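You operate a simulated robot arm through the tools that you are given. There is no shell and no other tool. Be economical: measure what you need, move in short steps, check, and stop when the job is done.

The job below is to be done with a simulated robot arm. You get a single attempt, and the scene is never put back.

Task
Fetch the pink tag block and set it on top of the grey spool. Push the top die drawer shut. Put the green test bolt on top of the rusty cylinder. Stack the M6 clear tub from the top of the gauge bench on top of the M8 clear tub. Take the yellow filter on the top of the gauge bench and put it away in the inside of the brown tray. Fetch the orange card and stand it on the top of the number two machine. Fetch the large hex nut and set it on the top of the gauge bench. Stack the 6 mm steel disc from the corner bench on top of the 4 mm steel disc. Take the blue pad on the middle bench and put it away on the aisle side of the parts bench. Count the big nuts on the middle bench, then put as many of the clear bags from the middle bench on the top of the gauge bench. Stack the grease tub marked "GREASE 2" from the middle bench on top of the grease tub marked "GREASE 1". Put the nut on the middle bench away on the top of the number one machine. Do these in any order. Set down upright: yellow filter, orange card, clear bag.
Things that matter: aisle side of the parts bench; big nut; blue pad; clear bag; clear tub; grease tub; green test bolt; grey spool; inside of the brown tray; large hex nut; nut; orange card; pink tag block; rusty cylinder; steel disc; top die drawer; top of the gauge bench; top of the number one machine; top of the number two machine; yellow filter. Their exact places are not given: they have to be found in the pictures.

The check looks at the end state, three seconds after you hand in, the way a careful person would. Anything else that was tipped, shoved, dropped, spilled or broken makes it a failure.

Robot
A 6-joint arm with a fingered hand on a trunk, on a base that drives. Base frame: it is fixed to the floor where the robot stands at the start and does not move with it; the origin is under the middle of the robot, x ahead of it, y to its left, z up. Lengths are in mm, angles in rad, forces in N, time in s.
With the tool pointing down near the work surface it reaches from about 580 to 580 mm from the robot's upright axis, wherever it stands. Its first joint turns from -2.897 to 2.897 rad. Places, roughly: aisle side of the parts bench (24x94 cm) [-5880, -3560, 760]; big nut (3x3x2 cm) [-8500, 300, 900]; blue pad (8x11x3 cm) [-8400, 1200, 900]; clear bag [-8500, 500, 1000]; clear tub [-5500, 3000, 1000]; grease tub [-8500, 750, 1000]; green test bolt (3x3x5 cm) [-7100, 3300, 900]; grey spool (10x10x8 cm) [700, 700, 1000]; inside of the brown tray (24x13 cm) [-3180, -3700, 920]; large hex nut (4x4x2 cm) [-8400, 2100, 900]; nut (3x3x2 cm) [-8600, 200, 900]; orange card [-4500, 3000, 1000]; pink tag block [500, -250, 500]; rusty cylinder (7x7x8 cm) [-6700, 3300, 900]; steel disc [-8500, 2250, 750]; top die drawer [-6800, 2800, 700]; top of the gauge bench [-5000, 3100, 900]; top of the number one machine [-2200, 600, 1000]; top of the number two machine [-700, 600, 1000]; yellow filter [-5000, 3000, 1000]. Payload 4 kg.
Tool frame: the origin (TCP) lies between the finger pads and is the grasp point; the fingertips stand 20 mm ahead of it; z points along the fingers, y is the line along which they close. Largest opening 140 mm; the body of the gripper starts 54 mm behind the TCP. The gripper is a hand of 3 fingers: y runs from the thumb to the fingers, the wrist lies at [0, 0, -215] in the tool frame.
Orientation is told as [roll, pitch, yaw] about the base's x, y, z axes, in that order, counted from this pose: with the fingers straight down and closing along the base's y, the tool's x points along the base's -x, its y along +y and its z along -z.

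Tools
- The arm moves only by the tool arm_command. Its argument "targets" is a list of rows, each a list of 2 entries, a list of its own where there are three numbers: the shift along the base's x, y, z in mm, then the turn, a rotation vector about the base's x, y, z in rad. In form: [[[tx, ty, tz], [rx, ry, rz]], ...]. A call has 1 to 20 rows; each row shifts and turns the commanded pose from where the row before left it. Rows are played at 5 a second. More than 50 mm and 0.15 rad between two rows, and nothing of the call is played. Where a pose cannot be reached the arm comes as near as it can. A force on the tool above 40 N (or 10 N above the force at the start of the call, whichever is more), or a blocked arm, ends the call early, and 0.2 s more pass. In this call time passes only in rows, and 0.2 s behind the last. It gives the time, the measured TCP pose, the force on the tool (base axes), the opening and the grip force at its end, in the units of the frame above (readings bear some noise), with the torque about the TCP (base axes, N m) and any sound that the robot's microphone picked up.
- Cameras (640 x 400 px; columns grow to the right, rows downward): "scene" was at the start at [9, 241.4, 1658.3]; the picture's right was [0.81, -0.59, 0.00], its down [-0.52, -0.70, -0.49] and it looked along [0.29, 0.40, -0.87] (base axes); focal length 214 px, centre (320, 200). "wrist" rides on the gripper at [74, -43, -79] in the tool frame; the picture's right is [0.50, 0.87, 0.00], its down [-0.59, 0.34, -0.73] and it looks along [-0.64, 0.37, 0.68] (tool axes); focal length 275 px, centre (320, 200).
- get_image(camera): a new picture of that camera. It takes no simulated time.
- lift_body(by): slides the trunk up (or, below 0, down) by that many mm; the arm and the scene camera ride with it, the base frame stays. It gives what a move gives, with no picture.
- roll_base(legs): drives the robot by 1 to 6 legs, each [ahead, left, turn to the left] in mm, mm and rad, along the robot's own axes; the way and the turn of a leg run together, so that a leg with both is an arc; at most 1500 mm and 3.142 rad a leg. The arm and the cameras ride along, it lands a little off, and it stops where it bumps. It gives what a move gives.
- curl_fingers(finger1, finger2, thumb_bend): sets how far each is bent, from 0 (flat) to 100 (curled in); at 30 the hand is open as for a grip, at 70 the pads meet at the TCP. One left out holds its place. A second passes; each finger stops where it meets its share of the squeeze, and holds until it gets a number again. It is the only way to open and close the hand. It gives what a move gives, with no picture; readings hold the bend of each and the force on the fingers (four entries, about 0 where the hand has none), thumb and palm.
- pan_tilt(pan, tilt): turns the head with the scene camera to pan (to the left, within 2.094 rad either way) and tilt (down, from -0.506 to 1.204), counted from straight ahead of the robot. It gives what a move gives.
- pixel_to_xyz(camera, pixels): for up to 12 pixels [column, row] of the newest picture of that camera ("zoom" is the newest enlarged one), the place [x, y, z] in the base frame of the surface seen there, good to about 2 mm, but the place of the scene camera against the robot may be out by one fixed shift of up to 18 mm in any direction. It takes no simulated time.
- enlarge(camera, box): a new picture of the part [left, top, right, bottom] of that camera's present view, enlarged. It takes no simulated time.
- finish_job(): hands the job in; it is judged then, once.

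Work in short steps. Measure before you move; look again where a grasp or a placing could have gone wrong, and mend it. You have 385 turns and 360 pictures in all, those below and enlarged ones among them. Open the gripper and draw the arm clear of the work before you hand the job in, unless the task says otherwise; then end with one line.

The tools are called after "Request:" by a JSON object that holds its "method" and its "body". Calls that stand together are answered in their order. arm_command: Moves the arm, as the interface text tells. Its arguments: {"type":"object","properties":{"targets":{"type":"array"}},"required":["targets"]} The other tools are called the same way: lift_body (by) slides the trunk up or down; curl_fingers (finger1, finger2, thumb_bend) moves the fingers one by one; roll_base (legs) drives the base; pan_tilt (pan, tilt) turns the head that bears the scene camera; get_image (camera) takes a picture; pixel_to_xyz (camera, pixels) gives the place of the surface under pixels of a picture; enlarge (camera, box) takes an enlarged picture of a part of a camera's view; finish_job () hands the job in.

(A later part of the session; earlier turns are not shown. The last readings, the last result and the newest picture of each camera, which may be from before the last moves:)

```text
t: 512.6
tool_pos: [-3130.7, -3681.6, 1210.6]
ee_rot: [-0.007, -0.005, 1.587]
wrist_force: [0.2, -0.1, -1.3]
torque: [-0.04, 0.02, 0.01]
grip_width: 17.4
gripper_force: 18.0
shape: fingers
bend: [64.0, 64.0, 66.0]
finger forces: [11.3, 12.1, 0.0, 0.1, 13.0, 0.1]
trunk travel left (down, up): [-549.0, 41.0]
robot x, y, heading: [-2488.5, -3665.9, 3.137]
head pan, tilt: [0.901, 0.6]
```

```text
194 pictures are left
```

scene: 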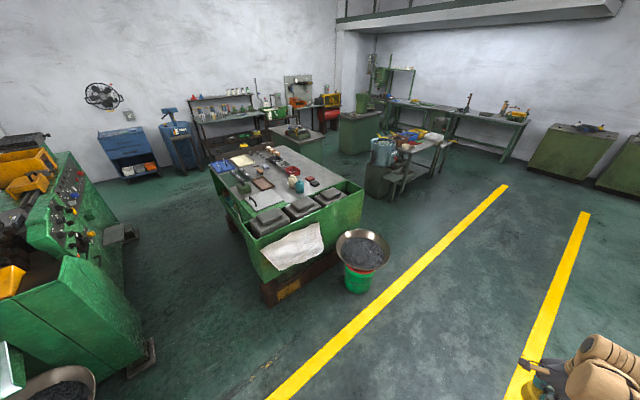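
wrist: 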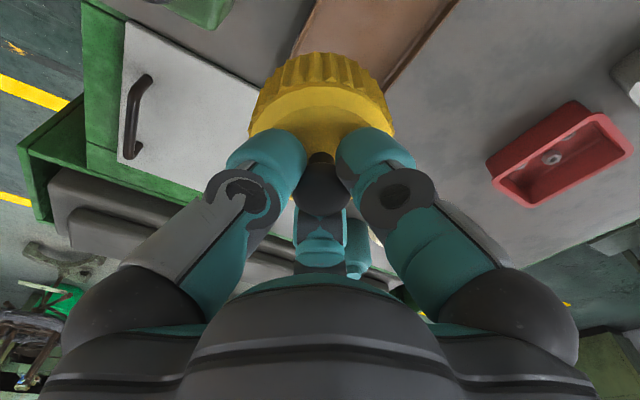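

Tray seen behind the filter. Measure its visible edges.

Request:
{"method": "pixel_to_xyz", "body": {"camera": "wrist", "pixels": [[318, 5], [300, 45], [380, 20], [455, 5], [420, 45], [390, 80], [400, 60], [340, 40]]}}

Request:
{"method": "get_image", "body": {"camera": "scene"}}

```text
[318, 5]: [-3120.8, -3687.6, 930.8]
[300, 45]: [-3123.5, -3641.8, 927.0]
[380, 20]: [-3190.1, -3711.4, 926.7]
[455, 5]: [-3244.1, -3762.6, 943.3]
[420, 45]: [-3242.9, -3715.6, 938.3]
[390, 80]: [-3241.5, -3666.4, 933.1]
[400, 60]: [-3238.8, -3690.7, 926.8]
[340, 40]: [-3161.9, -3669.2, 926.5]
```

```text
193 pictures are left
```

scene: 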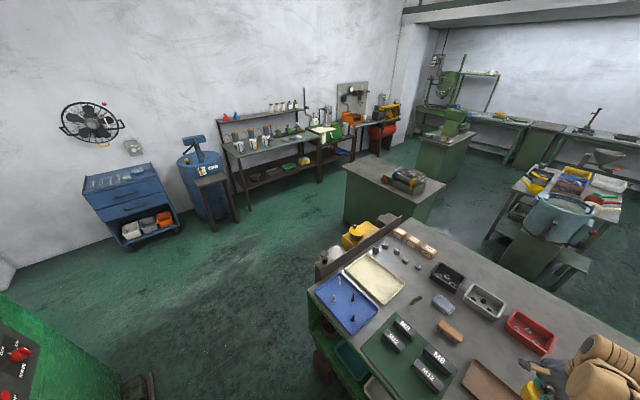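

Tray inside: x −3121…−3241, floor 927. Shift (−50,−10) and lower the trunk 190 mm.

Request:
{"method": "arm_command", "body": {"targets": [[[-25, -5, 0], [0, 0, 0]], [[-26, -6, 0], [0, 0, 0]]]}}

Request:
{"method": "lift_body", "body": {"by": -188}}

Request:
{"method": "get_image", "body": {"camera": "wrist"}}

```text
t: 513.2
tool_pos: [-3181.0, -3694.4, 1208.3]
ee_rot: [-0.008, -0.006, 1.587]
wrist_force: [0.5, -1.0, -0.5]
torque: [-0.03, 0.01, 0.01]
grip_width: 17.5
gripper_force: 18.1
shape: fingers
bend: [64.0, 64.0, 66.0]
finger forces: [11.2, 12.0, 0.0, 0.1, 13.0, 0.0]
trunk travel left (down, up): [-549.0, 41.0]
robot x, y, heading: [-2491.4, -3668.3, 3.135]
head pan, tilt: [0.901, 0.6]
```

```text
t: 515.3
tool_pos: [-3180.0, -3693.9, 1021.1]
ee_rot: [-0.007, -0.004, 1.586]
wrist_force: [0.1, -0.2, -1.2]
torque: [0.02, -0.01, 0.0]
grip_width: 17.6
gripper_force: 18.6
shape: fingers
bend: [64.0, 64.0, 66.0]
finger forces: [11.2, 12.0, 0.1, 0.0, 13.0, 0.1]
trunk travel left (down, up): [-361.0, 229.0]
robot x, y, heading: [-2488.4, -3668.2, 3.135]
head pan, tilt: [0.901, 0.6]
```

```text
192 pictures are left
```

wrist: 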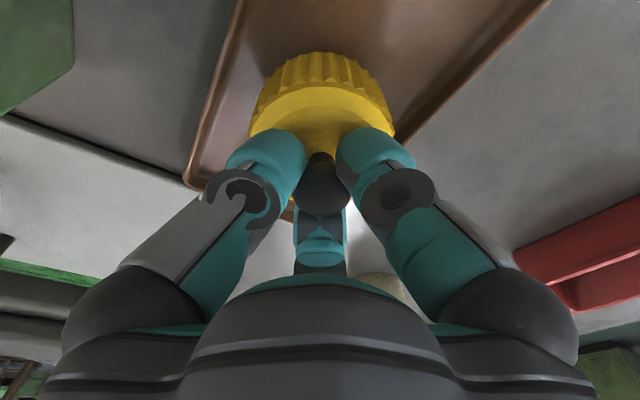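

Check tray edges from here.

Request:
{"method": "pixel_to_xyz", "body": {"camera": "wrist", "pixels": [[192, 182], [235, 40], [420, 130], [530, 15], [230, 120], [400, 60], [285, 215]]}}

Request:
{"method": "arm_command", "body": {"targets": [[[0, 0, -5], [0, 0, 0]], [[0, 0, -3], [0, 0, 0]], [[0, 0, -2], [0, 0, 0]], [[0, 0, -2], [0, 0, 0]]]}}

```text
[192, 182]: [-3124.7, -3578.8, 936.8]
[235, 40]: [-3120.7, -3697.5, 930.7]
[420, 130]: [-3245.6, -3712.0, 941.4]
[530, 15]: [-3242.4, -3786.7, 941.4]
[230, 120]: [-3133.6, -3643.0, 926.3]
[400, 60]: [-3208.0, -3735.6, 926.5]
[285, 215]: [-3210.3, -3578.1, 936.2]
```

```text
t: 516.3
tool_pos: [-3179.1, -3694.8, 1009.6]
ee_rot: [-0.008, -0.003, 1.588]
wrist_force: [-0.2, 0.3, -1.8]
torque: [0.01, -0.01, -0.01]
grip_width: 17.7
gripper_force: 18.2
shape: fingers
bend: [64.0, 64.0, 66.0]
finger forces: [11.1, 12.0, 0.0, 0.0, 13.0, 0.0]
trunk travel left (down, up): [-361.0, 229.0]
robot x, y, heading: [-2484.9, -3670.4, 3.138]
head pan, tilt: [0.901, 0.6]
```

Well inside the tray. Lower to contact.

Request:
{"method": "arm_command", "body": {"targets": [[[0, 0, -1.5], [0, 0, 0]], [[0, 0, -1], [0, 0, 0]], [[0, 0, -1], [0, 0, 0]]]}}

```text
t: 517.1
tool_pos: [-3179.8, -3694.4, 1004.0]
ee_rot: [-0.006, -0.004, 1.586]
wrist_force: [-0.3, -0.4, -1.3]
torque: [0.0, -0.01, 0.0]
grip_width: 17.6
gripper_force: 17.7
shape: fingers
bend: [64.0, 64.0, 66.0]
finger forces: [11.2, 12.0, 0.0, 0.1, 13.0, 0.0]
trunk travel left (down, up): [-361.0, 229.0]
robot x, y, heading: [-2489.4, -3668.5, 3.139]
head pan, tilt: [0.901, 0.6]
```

Request:
{"method": "arm_command", "body": {"targets": [[[0, 0, -1], [0, 0, 0]], [[0, 0, -1], [0, 0, 0]]]}}

```text
t: 517.7
tool_pos: [-3179.2, -3695.8, 1003.4]
ee_rot: [-0.007, -0.003, 1.587]
wrist_force: [-0.5, 1.1, 0.2]
torque: [-0.02, -0.05, -0.04]
grip_width: 17.6
gripper_force: 17.7
shape: fingers
bend: [64.0, 64.0, 66.0]
finger forces: [11.0, 12.2, 0.1, 0.0, 13.0, 0.0]
trunk travel left (down, up): [-361.0, 229.0]
robot x, y, heading: [-2485.5, -3670.7, 3.133]
head pan, tilt: [0.901, 0.6]
```

Contact begins. One more mm, release, and rise.

Request:
{"method": "arm_command", "body": {"targets": [[[0, 0, -1], [0, 0, 0]]]}}

Request:
{"method": "curl_fingers", "body": {"finger1": 54, "finger2": 54, "thumb_bend": 54}}

Request:
{"method": "lift_body", "body": {"by": 210}}

Request:
{"method": "get_image", "body": {"camera": "wrist"}}

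```text
t: 518.1
tool_pos: [-3179.6, -3693.8, 1002.9]
ee_rot: [-0.006, -0.004, 1.588]
wrist_force: [0.5, 1.4, 2.0]
torque: [-0.02, 0.01, 0.03]
grip_width: 17.3
gripper_force: 18.3
shape: fingers
bend: [64.0, 64.0, 66.0]
finger forces: [10.7, 12.7, 0.0, 0.0, 12.9, 0.0]
trunk travel left (down, up): [-361.0, 229.0]
robot x, y, heading: [-2490.9, -3667.4, 3.136]
head pan, tilt: [0.901, 0.6]
```

```text
t: 519.1
tool_pos: [-3180.2, -3694.8, 1002.7]
ee_rot: [-0.006, -0.004, 1.586]
wrist_force: [0.9, 0.3, -0.2]
torque: [0.0, 0.03, 0.0]
grip_width: 51.1
gripper_force: 0.0
shape: fingers
bend: [54.0, 54.0, 54.0]
finger forces: [0.1, 0.1, 0.1, 0.1, 0.0, 0.0]
trunk travel left (down, up): [-361.0, 229.0]
robot x, y, heading: [-2489.2, -3667.7, 3.14]
head pan, tilt: [0.901, 0.6]
```

```text
t: 521.4
tool_pos: [-3179.4, -3693.9, 1212.6]
ee_rot: [-0.006, -0.003, 1.588]
wrist_force: [0.4, -1.2, -0.2]
torque: [-0.03, -0.01, 0.02]
grip_width: 51.0
gripper_force: 0.0
shape: fingers
bend: [54.0, 54.0, 54.0]
finger forces: [0.0, 0.1, 0.0, 0.0, 0.0, 0.0]
trunk travel left (down, up): [-571.0, 19.0]
robot x, y, heading: [-2489.8, -3670.8, 3.138]
head pan, tilt: [0.901, 0.6]
```

```text
191 pictures are left
```

wrist: 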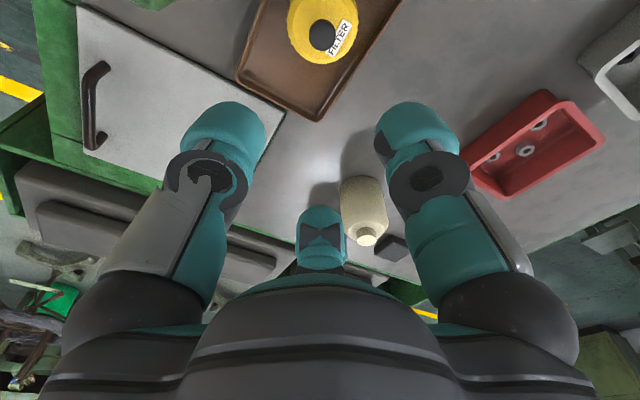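

Filter sits upright in the tray. Next the middle bench: retract, return to the aisle and drive west to x≈−7000.

Request:
{"method": "arm_command", "body": {"targets": [[[45, 0, 0], [0, 0, 0]], [[45, 0, 0], [0, 0, 0]], [[45, 0, 0], [0, 0, 0]], [[40, 0, 0], [0, 0, 0]]]}}

Request:
{"method": "roll_base", "body": {"legs": [[-10, -1000, 0], [0, -985, 0.003], [1500, 0, 0], [1500, 0, 0], [1450, 0, 0]]}}

Request:
{"method": "pan_tilt", "body": {"pan": -0.8, "tilt": 0.5}}

Request:
{"method": "get_image", "body": {"camera": "scene"}}

```text
t: 522.4
tool_pos: [-3006.3, -3696.1, 1215.7]
ee_rot: [-0.008, -0.007, 1.584]
wrist_force: [-0.3, 0.3, 0.4]
torque: [-0.03, 0.01, 0.02]
grip_width: 51.0
gripper_force: 0.0
shape: fingers
bend: [54.0, 54.0, 54.0]
finger forces: [0.0, 0.1, 0.0, 0.1, 0.1, 0.1]
out of reach, approached as far as the arm can: row 4
trunk travel left (down, up): [-571.0, 19.0]
robot x, y, heading: [-2487.2, -3670.3, 3.138]
head pan, tilt: [0.901, 0.6]
```

```text
t: 552.8
tool_pos: [-7405.4, -1750.3, 1215.5]
ee_rot: [-0.008, -0.003, 1.585]
wrist_force: [-0.7, 1.0, -1.2]
torque: [0.0, 0.02, 0.01]
grip_width: 50.9
gripper_force: 0.1
shape: fingers
bend: [54.0, 54.0, 54.0]
finger forces: [0.0, 0.1, 0.1, 0.0, 0.0, 0.0]
trunk travel left (down, up): [-571.0, 19.0]
robot x, y, heading: [-6885.4, -1720.9, 3.136]
head pan, tilt: [0.901, 0.6]
```

```text
t: 554.5
tool_pos: [-7405.6, -1749.0, 1214.5]
ee_rot: [-0.008, -0.003, 1.586]
wrist_force: [0.3, -0.6, -1.0]
torque: [-0.01, 0.01, 0.0]
grip_width: 50.8
gripper_force: 0.1
shape: fingers
bend: [54.0, 54.0, 54.0]
finger forces: [0.0, 0.0, 0.0, 0.0, 0.1, 0.1]
trunk travel left (down, up): [-571.0, 19.0]
robot x, y, heading: [-6889.3, -1720.7, 3.143]
head pan, tilt: [-0.799, 0.499]
```

```text
190 pictures are left
```

scene: 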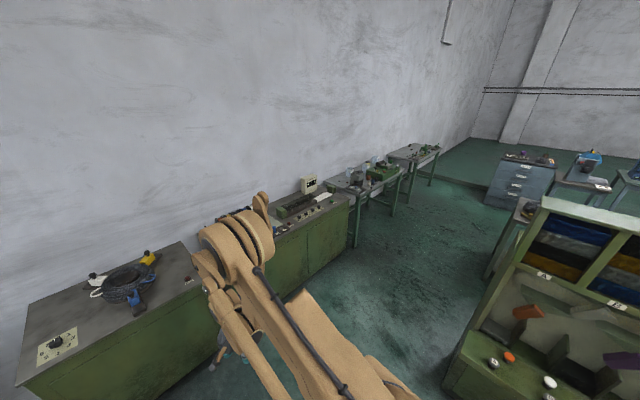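

Corridor is free. Go to about (−7280, 600) facing the middle bench.

Request:
{"method": "roll_base", "body": {"legs": [[380, 0, 0], [0, -1200, 0], [0, -1150, 0]]}}

Request:
{"method": "pan_tilt", "body": {"pan": 0.1, "tilt": 0.6}}

Request:
{"method": "get_image", "body": {"camera": "scene"}}

```text
t: 568.0
tool_pos: [-7778.1, 599.0, 1214.1]
ee_rot: [-0.009, -0.003, 1.576]
wrist_force: [0.1, -0.3, 0.6]
torque: [0.0, -0.02, -0.01]
grip_width: 50.9
gripper_force: 0.1
shape: fingers
bend: [54.0, 54.0, 54.0]
finger forces: [0.0, 0.1, 0.0, 0.1, 0.0, 0.1]
trunk travel left (down, up): [-571.0, 19.0]
robot x, y, heading: [-7260.8, 621.6, 3.133]
head pan, tilt: [-0.799, 0.499]
```

```text
t: 569.2
tool_pos: [-7777.4, 600.0, 1214.2]
ee_rot: [-0.008, -0.005, 1.576]
wrist_force: [-0.2, 0.4, 0.5]
torque: [0.03, -0.01, -0.01]
grip_width: 51.0
gripper_force: 0.0
shape: fingers
bend: [54.0, 54.0, 54.0]
finger forces: [0.0, 0.1, 0.0, 0.1, 0.1, 0.1]
trunk travel left (down, up): [-571.0, 19.0]
robot x, y, heading: [-7258.1, 622.3, 3.13]
head pan, tilt: [0.099, 0.6]
```

```text
189 pictures are left
```

scene: 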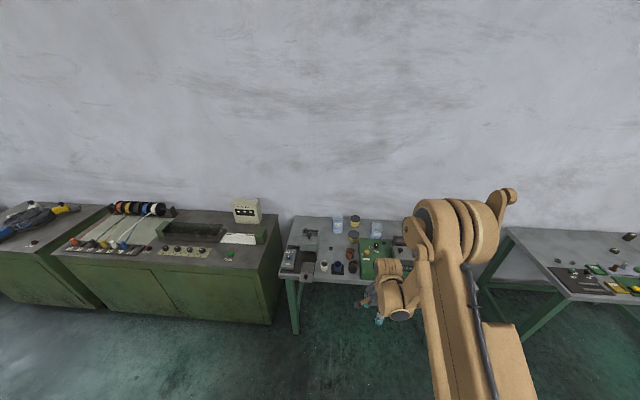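

Get closer and shift right so the camera faces the bench's middle.

Request:
{"method": "roll_base", "body": {"legs": [[480, -420, 0]]}}

Request:
{"method": "pan_tilt", "body": {"pan": 0.15, "tilt": 0.75}}

Request:
{"method": "get_image", "body": {"camera": "scene"}}

```text
t: 572.8
tool_pos: [-8238.1, 1039.1, 1214.8]
ee_rot: [-0.008, -0.005, 1.569]
wrist_force: [-0.2, 0.0, 0.3]
torque: [-0.03, 0.02, -0.01]
grip_width: 51.0
gripper_force: 0.0
shape: fingers
bend: [54.0, 54.0, 54.0]
finger forces: [0.1, 0.1, 0.0, 0.0, 0.0, 0.0]
trunk travel left (down, up): [-571.0, 19.0]
robot x, y, heading: [-7722.6, 1054.2, 3.124]
head pan, tilt: [0.099, 0.6]
```

```text
t: 573.5
tool_pos: [-8239.0, 1038.2, 1215.3]
ee_rot: [-0.009, -0.004, 1.569]
wrist_force: [0.5, -0.4, 0.7]
torque: [0.02, 0.02, 0.03]
grip_width: 50.9
gripper_force: 0.1
shape: fingers
bend: [54.0, 54.0, 54.0]
finger forces: [0.1, 0.0, 0.0, 0.0, 0.0, 0.0]
trunk travel left (down, up): [-571.0, 19.0]
robot x, y, heading: [-7721.9, 1058.1, 3.12]
head pan, tilt: [0.15, 0.75]
```

```text
188 pictures are left
```

scene: 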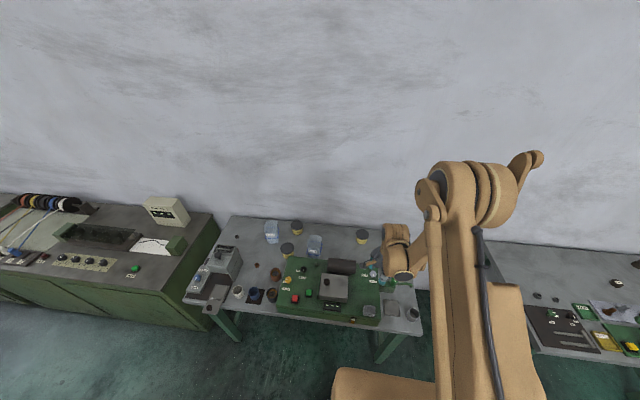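

Zoom into the middle bench, both halves.

Request:
{"method": "enlarge", "body": {"camera": "scene", "box": [185, 205, 313, 315]}}

Request:
{"method": "enlarge", "body": {"camera": "scene", "box": [300, 215, 428, 325]}}

```text
3.64 times, centred on (249, 260) of scene
```

zoom: 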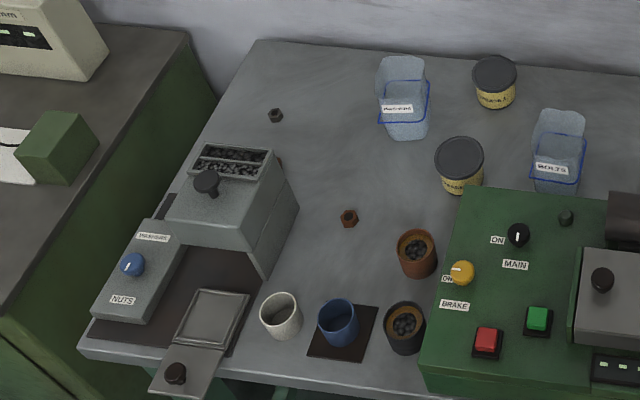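

```text
3.64 times, centred on (364, 270) of scene
```

zoom: 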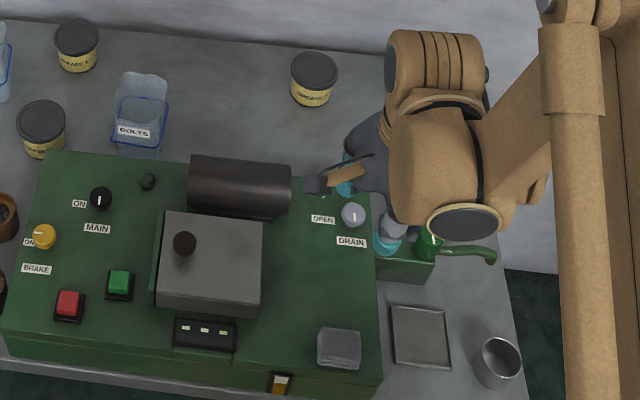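

Zoom closer on labels and nuts.

Request:
{"method": "enlarge", "body": {"camera": "scene", "box": [255, 210, 319, 250]}}

Request:
{"method": "enlarge", "body": {"camera": "scene", "box": [225, 225, 289, 305]}}

Request:
{"method": "enlarge", "body": {"camera": "scene", "box": [330, 215, 394, 255]}}

Request:
{"method": "enlarge", "body": {"camera": "scene", "box": [290, 240, 386, 320]}}

```text
10.00 times, centred on (287, 230) of scene
```

zoom: 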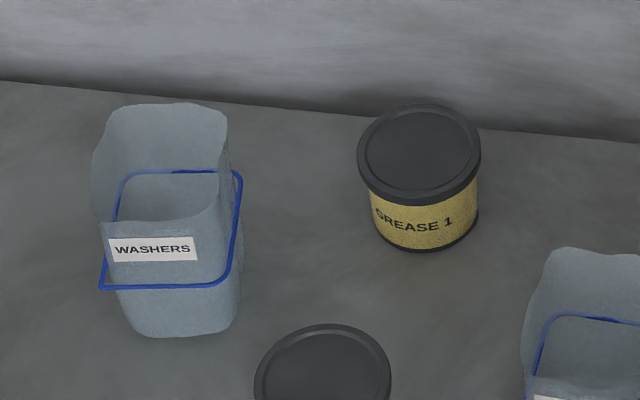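

```text
5.00 times, centred on (257, 265) of scene
```

zoom: 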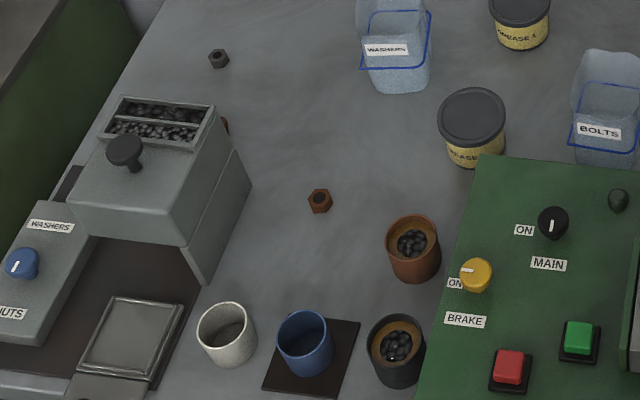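

```text
10.00 times, centred on (362, 235) of scene
```

zoom: 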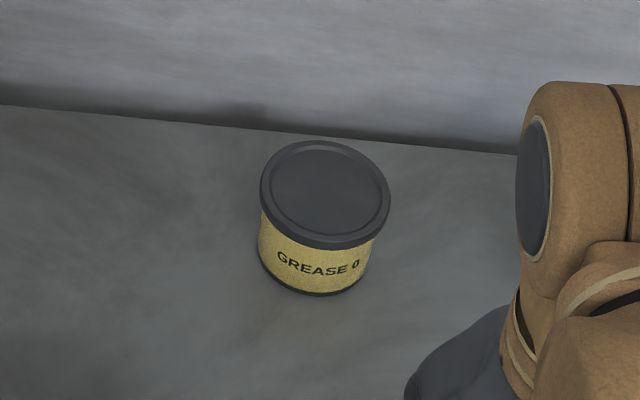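

```text
5.00 times, centred on (338, 280) of scene
```

zoom: 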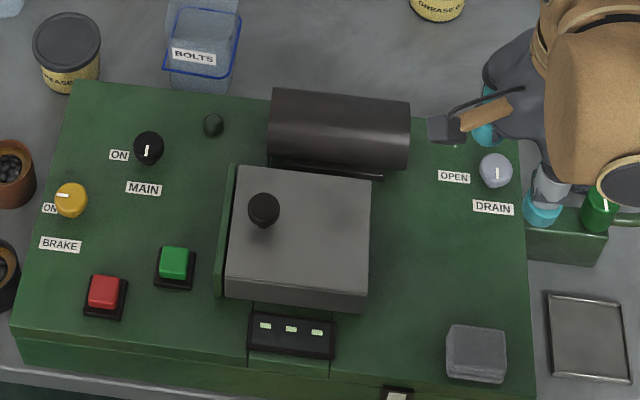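

Tubs: GREASE 1 back-middle, GREASE 0 right, the third near (463,245). Nuts: dark one, rusty ones, perhaps one behind the feeder. I move left to look from above with the wrist camera.

Request:
{"method": "roll_base", "body": {"legs": [[0, 720, 0.015]]}}

Request:
{"method": "arm_command", "body": {"targets": [[[-45, 0, 0], [0, 0, 0]], [[-45, 0, 0], [0, 0, 0]], [[-40, 0, 0], [0, 0, 0]]]}}

Request:
{"method": "get_image", "body": {"camera": "wrist"}}

Request:
{"method": "get_image", "body": {"camera": "scene"}}

```text
t: 577.4
tool_pos: [-8246.0, 313.9, 1215.3]
ee_rot: [-0.009, -0.007, 1.586]
wrist_force: [-0.6, 0.3, 0.8]
torque: [0.02, -0.02, 0.01]
grip_width: 51.0
gripper_force: 0.1
shape: fingers
bend: [54.0, 54.0, 54.0]
finger forces: [0.0, 0.0, 0.1, 0.0, 0.1, 0.0]
trunk travel left (down, up): [-571.0, 19.0]
robot x, y, heading: [-7730.1, 338.6, 3.137]
head pan, tilt: [0.15, 0.75]
```

```text
t: 578.2
tool_pos: [-8379.3, 313.0, 1213.1]
ee_rot: [-0.01, -0.003, 1.584]
wrist_force: [-0.2, 0.6, -0.6]
torque: [0.01, -0.02, 0.03]
grip_width: 50.8
gripper_force: 0.0
shape: fingers
bend: [54.0, 54.0, 54.0]
finger forces: [0.1, 0.1, 0.1, 0.0, 0.0, 0.1]
trunk travel left (down, up): [-571.0, 19.0]
robot x, y, heading: [-7729.6, 339.8, 3.142]
head pan, tilt: [0.15, 0.75]
```

```text
181 pictures are left
```

wrist: 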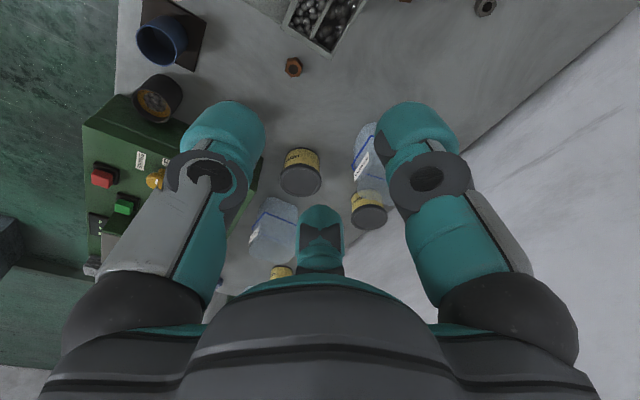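

```text
180 pictures are left
```

scene: 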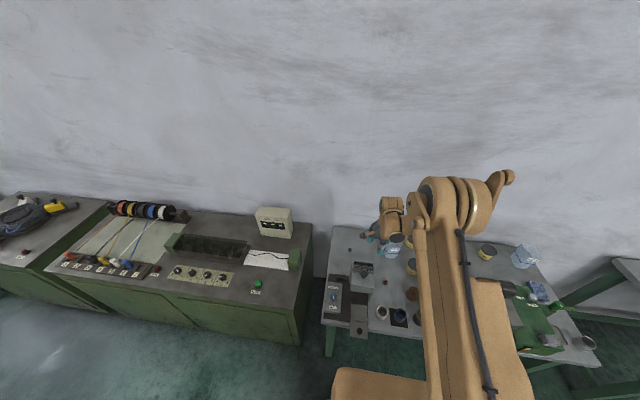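

Drive 240 more to the left so the wrist camera sees behind the feeder.

Request:
{"method": "roll_base", "body": {"legs": [[0, 250, 0]]}}

Request:
{"method": "get_image", "body": {"camera": "wrist"}}

Request:
{"method": "enlarge", "body": {"camera": "wrist", "box": [230, 0, 420, 119]}}

```text
t: 580.0
tool_pos: [-8378.1, 58.5, 1213.4]
ee_rot: [-0.01, -0.004, 1.586]
wrist_force: [-0.4, -0.6, 0.0]
torque: [0.0, 0.01, 0.02]
grip_width: 50.9
gripper_force: 0.1
shape: fingers
bend: [54.0, 54.0, 54.0]
finger forces: [0.1, 0.1, 0.0, 0.0, 0.0, 0.1]
trunk travel left (down, up): [-571.0, 19.0]
robot x, y, heading: [-7728.1, 85.1, 3.137]
head pan, tilt: [0.15, 0.75]
```

```text
179 pictures are left
```

wrist: 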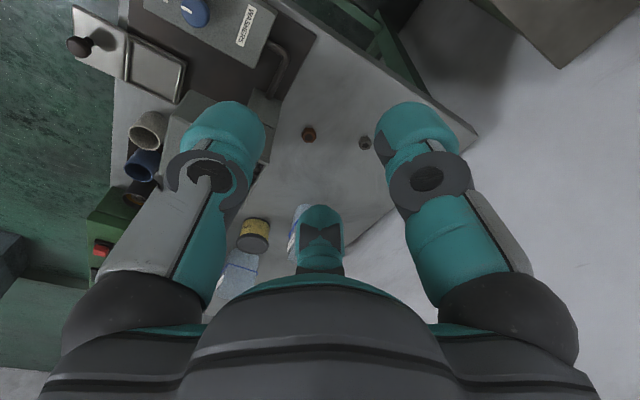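

```text
3.36 times, centred on (325, 60) of wrist
```

zoom: 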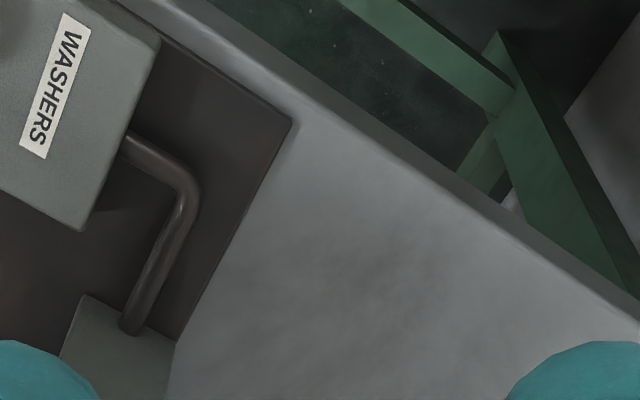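

A rusty nut (308,133) and the dark nut (365,143) appear behind the feeder. Measure and zoom.

Request:
{"method": "pixel_to_xyz", "body": {"camera": "wrist", "pixels": [[308, 134], [365, 144], [253, 235], [300, 215], [240, 270]]}}

Request:
{"method": "enlarge", "body": {"camera": "wrist", "box": [240, 90, 400, 210]}}

```text
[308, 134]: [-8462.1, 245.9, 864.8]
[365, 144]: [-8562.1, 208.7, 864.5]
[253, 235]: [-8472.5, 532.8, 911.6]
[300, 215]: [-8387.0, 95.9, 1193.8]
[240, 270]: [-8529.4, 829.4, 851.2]
```

```text
3.33 times, centred on (320, 150) of wrist
```

zoom: 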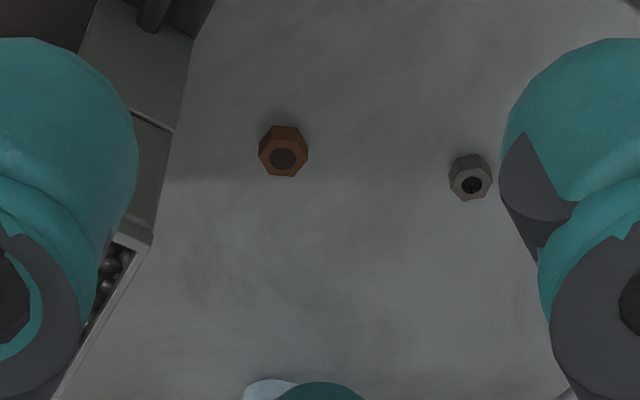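

Two rusty nuts so far plus the dark one. Survey the rest: drive right 460 and look again.

Request:
{"method": "roll_base", "body": {"legs": [[0, -330, 0]]}}

Request:
{"method": "get_image", "body": {"camera": "wrist"}}

Request:
{"method": "roll_base", "body": {"legs": [[0, -350, 0]]}}

Request:
{"method": "get_image", "body": {"camera": "wrist"}}

```text
t: 582.2
tool_pos: [-8377.7, 395.5, 1212.9]
ee_rot: [-0.01, -0.004, 1.591]
wrist_force: [0.1, 0.6, -0.2]
torque: [-0.04, -0.01, -0.02]
grip_width: 50.9
gripper_force: 0.1
shape: fingers
bend: [54.0, 54.0, 54.0]
finger forces: [0.1, 0.0, 0.0, 0.0, 0.0, 0.1]
trunk travel left (down, up): [-571.0, 19.0]
robot x, y, heading: [-7728.4, 424.4, 3.136]
head pan, tilt: [0.15, 0.75]
```

```text
176 pictures are left
```

wrist: 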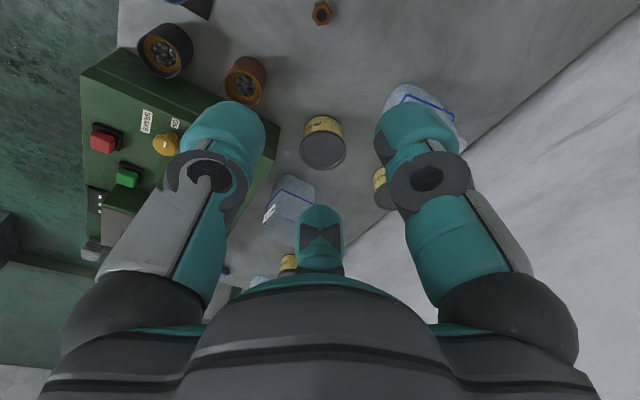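

```text
t: 584.5
tool_pos: [-8378.0, 742.6, 1213.6]
ee_rot: [-0.011, -0.007, 1.593]
wrist_force: [-0.3, 0.2, 0.5]
torque: [0.02, 0.03, 0.0]
grip_width: 50.7
gripper_force: 0.1
shape: fingers
bend: [54.0, 54.0, 54.0]
finger forces: [0.0, 0.0, 0.0, 0.1, 0.0, 0.0]
trunk travel left (down, up): [-571.0, 19.0]
robot x, y, heading: [-7730.8, 774.8, -3.14]
head pan, tilt: [0.15, 0.75]
```

```text
175 pictures are left
```

wrist: 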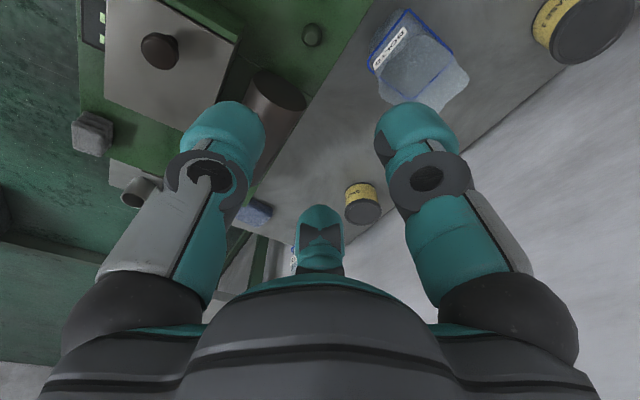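

Continue the survey to the right end.

Request:
{"method": "roll_base", "body": {"legs": [[0, -200, 0]]}}

Request:
{"method": "get_image", "body": {"camera": "wrist"}}

Request:
{"method": "get_image", "body": {"camera": "scene"}}

```text
t: 586.1
tool_pos: [-8378.7, 941.3, 1214.1]
ee_rot: [-0.011, -0.001, 1.596]
wrist_force: [0.5, -0.4, -0.4]
torque: [-0.04, -0.01, -0.01]
grip_width: 51.2
gripper_force: 0.0
shape: fingers
bend: [54.0, 54.0, 54.0]
finger forces: [0.0, 0.1, 0.0, 0.0, 0.0, 0.0]
trunk travel left (down, up): [-571.0, 19.0]
robot x, y, heading: [-7732.5, 973.2, -3.13]
head pan, tilt: [0.15, 0.75]
```

```text
174 pictures are left
```

wrist: 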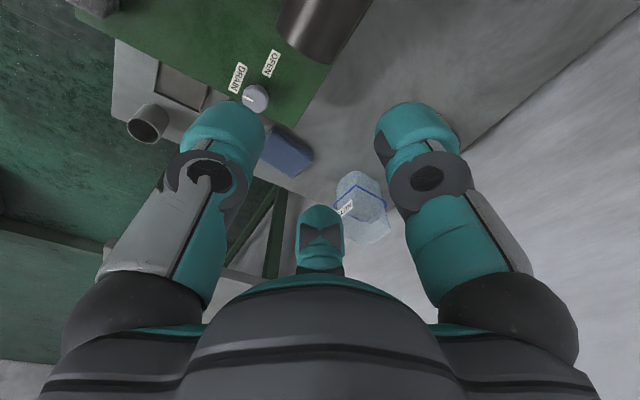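

```text
173 pictures are left
```

scene: 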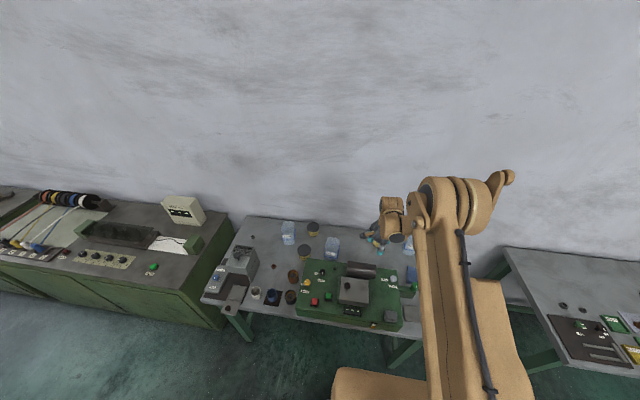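

Count: two big (rusty) nuts. Now the grease tubs: go back left to about y=540.

Request:
{"method": "roll_base", "body": {"legs": [[0, 460, 0.01]]}}

Request:
{"method": "get_image", "body": {"camera": "wrist"}}

Request:
{"method": "enlarge", "body": {"camera": "wrist", "box": [250, 0, 474, 140]}}

```text
t: 588.9
tool_pos: [-8374.9, 480.5, 1214.1]
ee_rot: [-0.009, -0.005, 1.601]
wrist_force: [0.2, -0.2, 1.1]
torque: [0.0, -0.02, 0.02]
grip_width: 51.0
gripper_force: 0.1
shape: fingers
bend: [54.0, 54.0, 54.0]
finger forces: [0.0, 0.0, 0.0, 0.0, 0.1, 0.0]
trunk travel left (down, up): [-571.0, 19.0]
robot x, y, heading: [-7725.8, 516.2, -3.125]
head pan, tilt: [0.15, 0.75]
```

```text
172 pictures are left
```

wrist: 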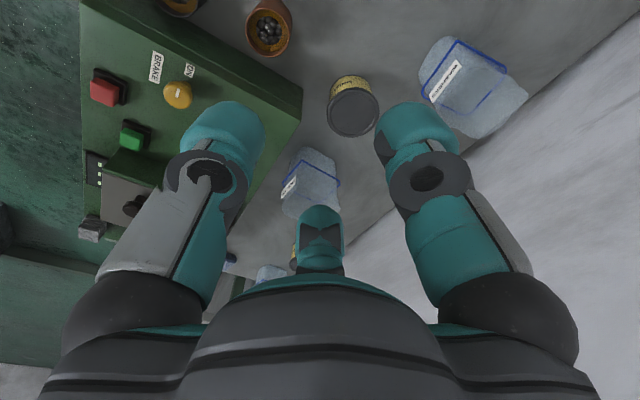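

```text
2.86 times, centred on (362, 70) of wrist
```

zoom: 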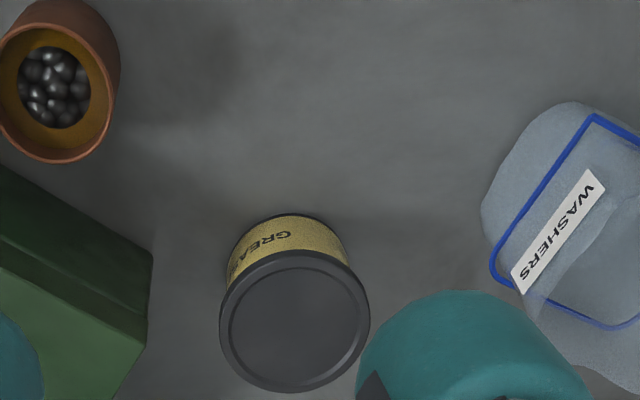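

Measure the tub's lid and GREASE 1 behind the finger, and the bags.

Request:
{"method": "pixel_to_xyz", "body": {"camera": "wrist", "pixels": [[353, 112], [330, 112], [377, 110], [352, 88], [353, 134], [345, 80], [470, 70], [310, 180]]}}

Request:
{"method": "pixel_to_xyz", "body": {"camera": "scene", "pixels": [[312, 229], [304, 252], [289, 225], [332, 240]]}}

```text
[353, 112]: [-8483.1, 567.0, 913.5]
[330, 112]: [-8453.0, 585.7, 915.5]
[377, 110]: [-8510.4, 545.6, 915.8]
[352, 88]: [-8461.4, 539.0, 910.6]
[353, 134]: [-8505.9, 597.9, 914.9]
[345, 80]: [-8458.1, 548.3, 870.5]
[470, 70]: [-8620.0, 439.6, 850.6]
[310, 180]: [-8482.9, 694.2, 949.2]
```

```text
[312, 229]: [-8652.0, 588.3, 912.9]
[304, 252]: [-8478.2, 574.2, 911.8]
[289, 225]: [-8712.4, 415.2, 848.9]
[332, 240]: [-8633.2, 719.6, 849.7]
```

Lid centre (-8483,567), dia 70, top 914. Check the green machine's nearest edge.

Request:
{"method": "pixel_to_xyz", "body": {"camera": "wrist", "pixels": [[300, 95], [297, 118], [270, 75], [285, 130], [320, 155], [335, 170], [440, 60], [268, 30]]}}

```text
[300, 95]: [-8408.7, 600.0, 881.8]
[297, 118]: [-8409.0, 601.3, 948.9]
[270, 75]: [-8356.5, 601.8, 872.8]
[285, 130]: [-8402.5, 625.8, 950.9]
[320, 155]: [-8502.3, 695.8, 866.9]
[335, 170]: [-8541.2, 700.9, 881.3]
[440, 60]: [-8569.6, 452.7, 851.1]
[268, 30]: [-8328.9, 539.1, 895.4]
```

Clear by geometry. Open to 38, move over GREASE 2 and lower.

Request:
{"method": "curl_fingers", "body": {"finger1": 40, "finger2": 40, "thumb_bend": 40}}

Request:
{"method": "arm_command", "body": {"targets": [[[-36, 29, 0], [0, 0, 0]], [[-36, 29, 0], [0, 0, 0]], [[-36, 28, 0], [0, 0, 0]]]}}

Request:
{"method": "lift_body", "body": {"by": -230}}

Request:
{"method": "get_image", "body": {"camera": "wrist"}}

```text
t: 589.9
tool_pos: [-8375.1, 481.3, 1213.2]
ee_rot: [-0.01, -0.006, 1.601]
wrist_force: [0.6, -0.4, 0.0]
torque: [-0.04, -0.03, 0.03]
grip_width: 94.8
gripper_force: 0.1
shape: fingers
bend: [40.0, 40.0, 40.0]
finger forces: [0.0, 0.0, 0.0, 0.0, 0.0, 0.0]
trunk travel left (down, up): [-571.0, 19.0]
robot x, y, heading: [-7726.6, 515.5, -3.132]
head pan, tilt: [0.15, 0.75]
```

```text
t: 590.7
tool_pos: [-8486.1, 567.5, 1213.1]
ee_rot: [-0.01, -0.005, 1.604]
wrist_force: [-0.3, 0.5, 0.4]
torque: [0.0, 0.0, 0.03]
grip_width: 94.7
gripper_force: 0.1
shape: fingers
bend: [40.0, 40.0, 40.0]
finger forces: [0.0, 0.0, 0.0, 0.1, 0.0, 0.0]
trunk travel left (down, up): [-571.0, 19.0]
robot x, y, heading: [-7727.8, 521.8, -3.133]
head pan, tilt: [0.15, 0.75]
```

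```text
t: 593.1
tool_pos: [-8485.0, 566.7, 983.4]
ee_rot: [-0.008, -0.004, 1.602]
wrist_force: [0.6, -0.3, -0.2]
torque: [-0.02, 0.0, 0.01]
grip_width: 94.9
gripper_force: 0.1
shape: fingers
bend: [40.0, 40.0, 40.0]
finger forces: [0.0, 0.1, 0.0, 0.1, 0.1, 0.0]
trunk travel left (down, up): [-341.0, 249.0]
robot x, y, heading: [-7726.4, 518.8, -3.133]
head pan, tilt: [0.15, 0.75]
```

```text
170 pictures are left
```

wrist: 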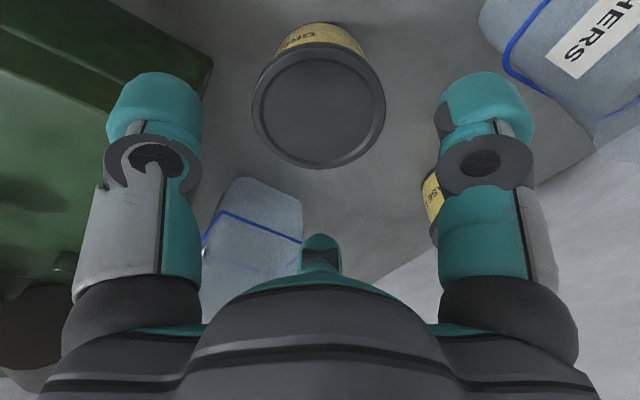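

Lid centred. Check the bag's near edge relative to the far finger.

Request:
{"method": "pixel_to_xyz", "body": {"camera": "wrist", "pixels": [[240, 180], [290, 195], [300, 220], [215, 220], [318, 108], [253, 100], [384, 95]]}}

```text
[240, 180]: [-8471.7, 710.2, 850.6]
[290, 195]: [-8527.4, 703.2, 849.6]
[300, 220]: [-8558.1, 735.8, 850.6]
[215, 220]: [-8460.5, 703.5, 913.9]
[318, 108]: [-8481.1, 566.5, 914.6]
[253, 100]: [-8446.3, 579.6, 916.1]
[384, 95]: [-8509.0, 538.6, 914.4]
```

Clear. Lower to TCP≈882 and close on the tub's body.

Request:
{"method": "arm_command", "body": {"targets": [[[3, 0, 0], [0, 0, 0]]]}}

Request:
{"method": "lift_body", "body": {"by": -101}}

Request:
{"method": "curl_fingers", "body": {"finger1": 66, "finger2": 66, "thumb_bend": 66}}

Request:
{"method": "get_image", "body": {"camera": "wrist"}}

```text
t: 593.5
tool_pos: [-8481.0, 566.9, 983.2]
ee_rot: [-0.009, -0.005, 1.599]
wrist_force: [-0.5, 0.1, -0.3]
torque: [0.01, 0.04, 0.04]
grip_width: 94.7
gripper_force: 0.1
shape: fingers
bend: [40.0, 40.0, 40.0]
finger forces: [0.0, 0.0, 0.0, 0.0, 0.0, 0.0]
trunk travel left (down, up): [-341.0, 249.0]
robot x, y, heading: [-7729.3, 517.9, -3.132]
head pan, tilt: [0.15, 0.75]
```

```text
t: 594.8
tool_pos: [-8481.1, 566.0, 883.3]
ee_rot: [-0.009, -0.005, 1.601]
wrist_force: [-0.9, 1.0, 2.5]
torque: [0.0, 0.04, 0.02]
grip_width: 95.2
gripper_force: 1.9
shape: fingers
bend: [40.0, 40.0, 40.0]
finger forces: [0.8, 3.0, 0.0, 0.1, 0.0, 0.0]
trunk travel left (down, up): [-240.0, 350.0]
robot x, y, heading: [-7725.8, 516.2, -3.131]
head pan, tilt: [0.15, 0.75]
```

```text
t: 595.8
tool_pos: [-8480.4, 566.8, 883.3]
ee_rot: [-0.008, -0.006, 1.601]
wrist_force: [1.4, 0.5, 8.3]
torque: [0.03, 0.32, 0.02]
grip_width: 76.0
gripper_force: 74.5
shape: fingers
bend: [42.0, 42.0, 53.0]
finger forces: [37.3, 36.7, 0.0, 0.0, 73.9, 0.1]
trunk travel left (down, up): [-240.0, 350.0]
robot x, y, heading: [-7731.3, 516.0, -3.129]
head pan, tilt: [0.15, 0.75]
```

```text
169 pictures are left
```

wrist: 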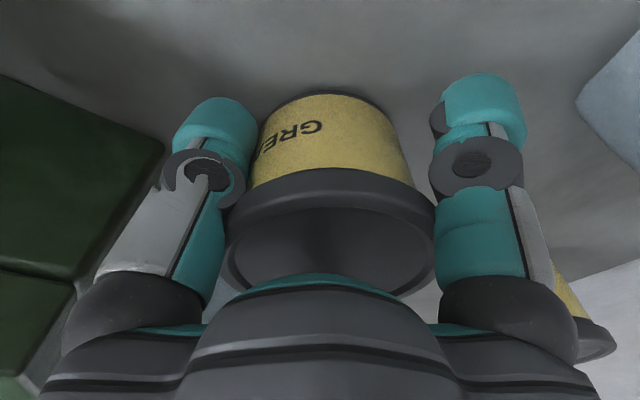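

Strong grip (74 N); ease the targets a little, then lift.

Request:
{"method": "curl_fingers", "body": {"finger1": 48, "finger2": 48, "thumb_bend": 57}}

Request:
{"method": "lift_body", "body": {"by": 105}}

Request:
{"method": "get_image", "body": {"camera": "wrist"}}

```text
t: 596.8
tool_pos: [-8480.8, 567.2, 883.5]
ee_rot: [-0.009, -0.006, 1.599]
wrist_force: [0.7, 0.0, 7.6]
torque: [0.04, 0.37, -0.02]
grip_width: 76.2
gripper_force: 41.0
shape: fingers
bend: [42.0, 42.0, 52.0]
finger forces: [24.3, 25.5, 0.1, 0.0, 32.4, 0.0]
trunk travel left (down, up): [-240.0, 350.0]
robot x, y, heading: [-7726.4, 519.0, -3.129]
head pan, tilt: [0.15, 0.75]
```

```text
t: 598.2
tool_pos: [-8482.3, 566.8, 987.4]
ee_rot: [-0.012, -0.006, 1.6]
wrist_force: [0.6, 0.7, -3.1]
torque: [-0.04, -0.03, -0.03]
grip_width: 76.1
gripper_force: 36.5
shape: fingers
bend: [42.0, 42.0, 52.0]
finger forces: [20.8, 22.2, 0.1, 0.1, 30.0, 0.1]
trunk travel left (down, up): [-345.0, 245.0]
robot x, y, heading: [-7726.8, 519.5, -3.131]
head pan, tilt: [0.15, 0.75]
```

```text
168 pictures are left
```

wrist: 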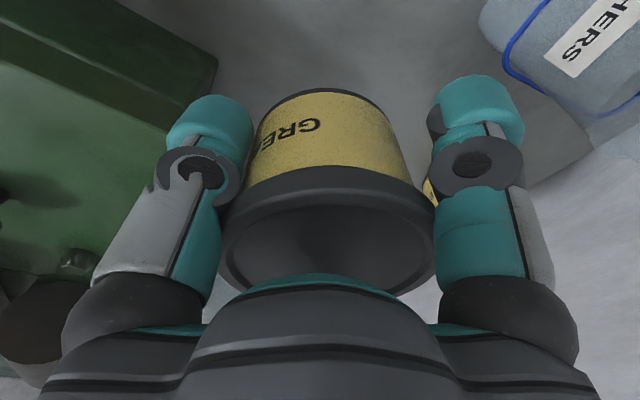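

Measure the held tub's lid to know its offset and level.

Request:
{"method": "pixel_to_xyz", "body": {"camera": "wrist", "pixels": [[228, 240], [430, 240], [330, 200], [280, 285], [380, 285], [330, 250], [325, 100]]}}

Request:
{"method": "roll_base", "body": {"legs": [[120, 0, 0]]}}

Request:
{"method": "get_image", "body": {"camera": "wrist"}}

```text
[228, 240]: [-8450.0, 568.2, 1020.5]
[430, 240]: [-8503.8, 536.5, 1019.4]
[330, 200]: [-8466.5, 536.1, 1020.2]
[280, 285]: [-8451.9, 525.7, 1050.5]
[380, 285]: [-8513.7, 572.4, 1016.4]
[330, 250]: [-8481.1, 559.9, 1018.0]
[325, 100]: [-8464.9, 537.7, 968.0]
```

```text
t: 599.4
tool_pos: [-8602.4, 563.4, 986.6]
ee_rot: [-0.011, -0.003, 1.605]
wrist_force: [-0.7, -0.7, -3.2]
torque: [-0.02, -0.03, -0.03]
grip_width: 76.1
gripper_force: 36.5
shape: fingers
bend: [42.0, 42.0, 52.0]
finger forces: [21.0, 22.1, 0.0, 0.1, 29.7, 0.0]
trunk travel left (down, up): [-345.0, 245.0]
robot x, y, heading: [-7847.3, 516.1, -3.125]
head pan, tilt: [0.15, 0.75]
```

```text
167 pictures are left
```

wrist: 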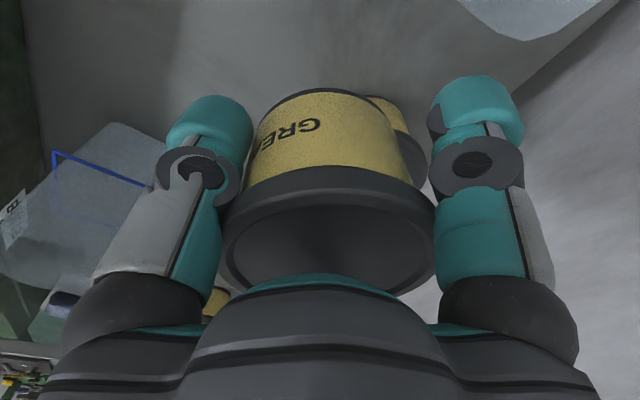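

The held tub is level and centred on the TCP. GREASE 1 peeks out at (405,145); measure what is visible.

Request:
{"method": "pixel_to_xyz", "body": {"camera": "wrist", "pixels": [[412, 150], [422, 170], [400, 132], [390, 110], [380, 100], [425, 182]]}}

```text
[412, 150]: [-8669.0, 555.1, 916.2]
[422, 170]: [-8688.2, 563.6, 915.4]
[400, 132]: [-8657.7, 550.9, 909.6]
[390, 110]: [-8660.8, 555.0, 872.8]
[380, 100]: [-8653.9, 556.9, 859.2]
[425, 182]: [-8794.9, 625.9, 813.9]
```

Get a scene view to locate GREASE 1 against the held tub.

Request:
{"method": "pan_tilt", "body": {"pan": -0.2, "tilt": 0.9}}

Request:
{"method": "get_image", "body": {"camera": "scene"}}

Request:
{"method": "enlarge", "body": {"camera": "scene", "box": [260, 150, 420, 260]}}

```text
t: 600.3
tool_pos: [-8602.3, 563.7, 987.1]
ee_rot: [-0.011, -0.005, 1.603]
wrist_force: [-0.2, 0.5, -2.7]
torque: [0.0, 0.02, 0.0]
grip_width: 76.0
gripper_force: 36.9
shape: fingers
bend: [42.0, 42.0, 52.0]
finger forces: [20.8, 22.1, 0.0, 0.0, 29.8, 0.1]
trunk travel left (down, up): [-345.0, 245.0]
robot x, y, heading: [-7849.5, 516.8, -3.126]
head pan, tilt: [-0.201, 0.901]
```

```text
166 pictures are left
```

scene: 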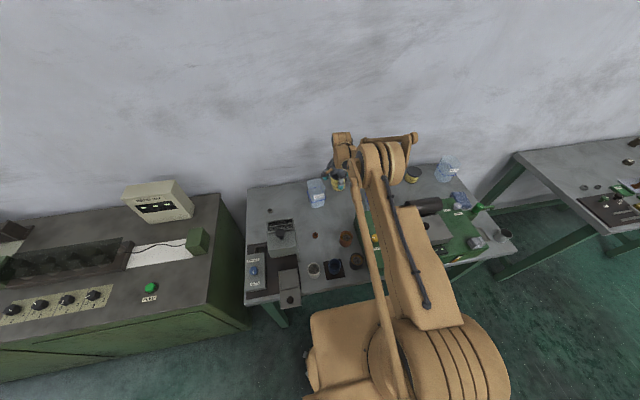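

```text
3.64 times, centred on (340, 205) of scene
```

zoom: 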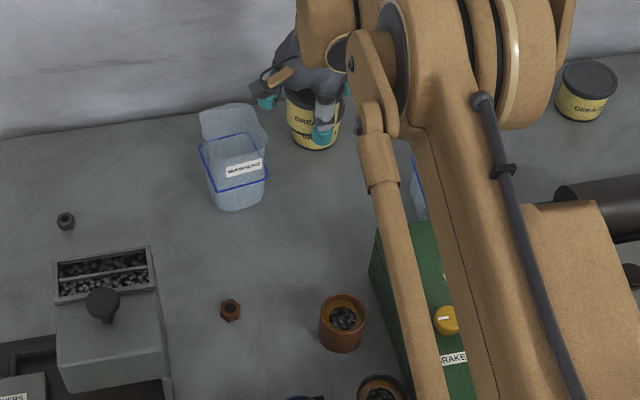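

Measure the visible nuts here to settle the count.

Request:
{"method": "pixel_to_xyz", "body": {"camera": "zoom", "pixels": [[230, 310], [65, 220], [105, 250], [155, 245], [315, 138], [235, 150]]}}

```text
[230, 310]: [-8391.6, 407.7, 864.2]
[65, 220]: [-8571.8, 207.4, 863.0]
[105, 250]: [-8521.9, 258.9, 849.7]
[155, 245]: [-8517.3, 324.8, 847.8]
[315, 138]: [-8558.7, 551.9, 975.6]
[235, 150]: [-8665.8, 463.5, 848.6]
```

Two distinct rusty nuts confirmed. GREASE 1 estimated at (-8659,581). Drive 50 ahead, shift +y, then view the column alignment.

Request:
{"method": "roll_base", "body": {"legs": [[55, 0, 0]]}}

Request:
{"method": "arm_command", "body": {"targets": [[[0, 18, 0], [0, 0, 0]]]}}

Request:
{"method": "get_image", "body": {"camera": "wrist"}}

```text
t: 601.2
tool_pos: [-8658.9, 563.3, 986.7]
ee_rot: [-0.013, -0.005, 1.604]
wrist_force: [-0.1, 0.4, -3.7]
torque: [0.01, -0.05, -0.04]
grip_width: 76.1
gripper_force: 36.6
shape: fingers
bend: [42.0, 42.0, 52.0]
finger forces: [21.0, 22.2, 0.0, 0.0, 29.6, 0.0]
trunk travel left (down, up): [-345.0, 245.0]
robot x, y, heading: [-7901.7, 518.8, -3.127]
head pan, tilt: [-0.201, 0.901]
```

```text
t: 601.6
tool_pos: [-8657.7, 581.7, 986.2]
ee_rot: [-0.009, -0.003, 1.602]
wrist_force: [0.1, 0.8, -2.5]
torque: [-0.03, -0.04, 0.02]
grip_width: 75.6
gripper_force: 36.1
shape: fingers
bend: [42.0, 42.0, 52.0]
finger forces: [21.0, 22.2, 0.0, 0.0, 29.6, 0.1]
trunk travel left (down, up): [-345.0, 245.0]
robot x, y, heading: [-7904.9, 515.3, -3.129]
head pan, tilt: [-0.201, 0.901]
```

```text
164 pictures are left
```

wrist: 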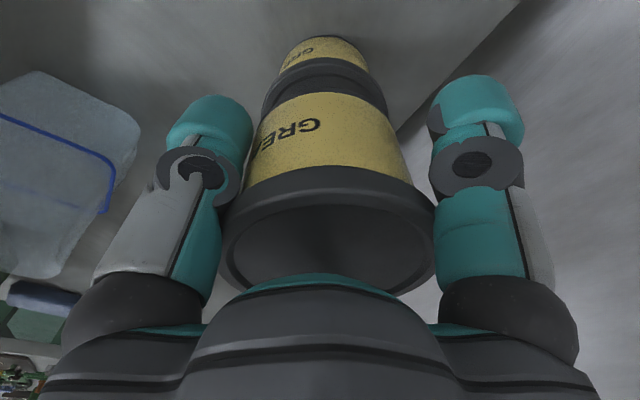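

Now GREASE 1's lid shows above the held tub. Measure its rim.

Request:
{"method": "pixel_to_xyz", "body": {"camera": "wrist", "pixels": [[325, 66], [270, 90], [378, 92], [300, 70], [350, 72], [325, 75], [295, 85]]}}

```text
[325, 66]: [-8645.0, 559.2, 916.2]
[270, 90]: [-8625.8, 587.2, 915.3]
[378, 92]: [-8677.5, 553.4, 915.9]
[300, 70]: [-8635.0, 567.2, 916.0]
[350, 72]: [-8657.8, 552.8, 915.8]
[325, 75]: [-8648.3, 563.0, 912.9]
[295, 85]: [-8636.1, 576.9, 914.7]
```

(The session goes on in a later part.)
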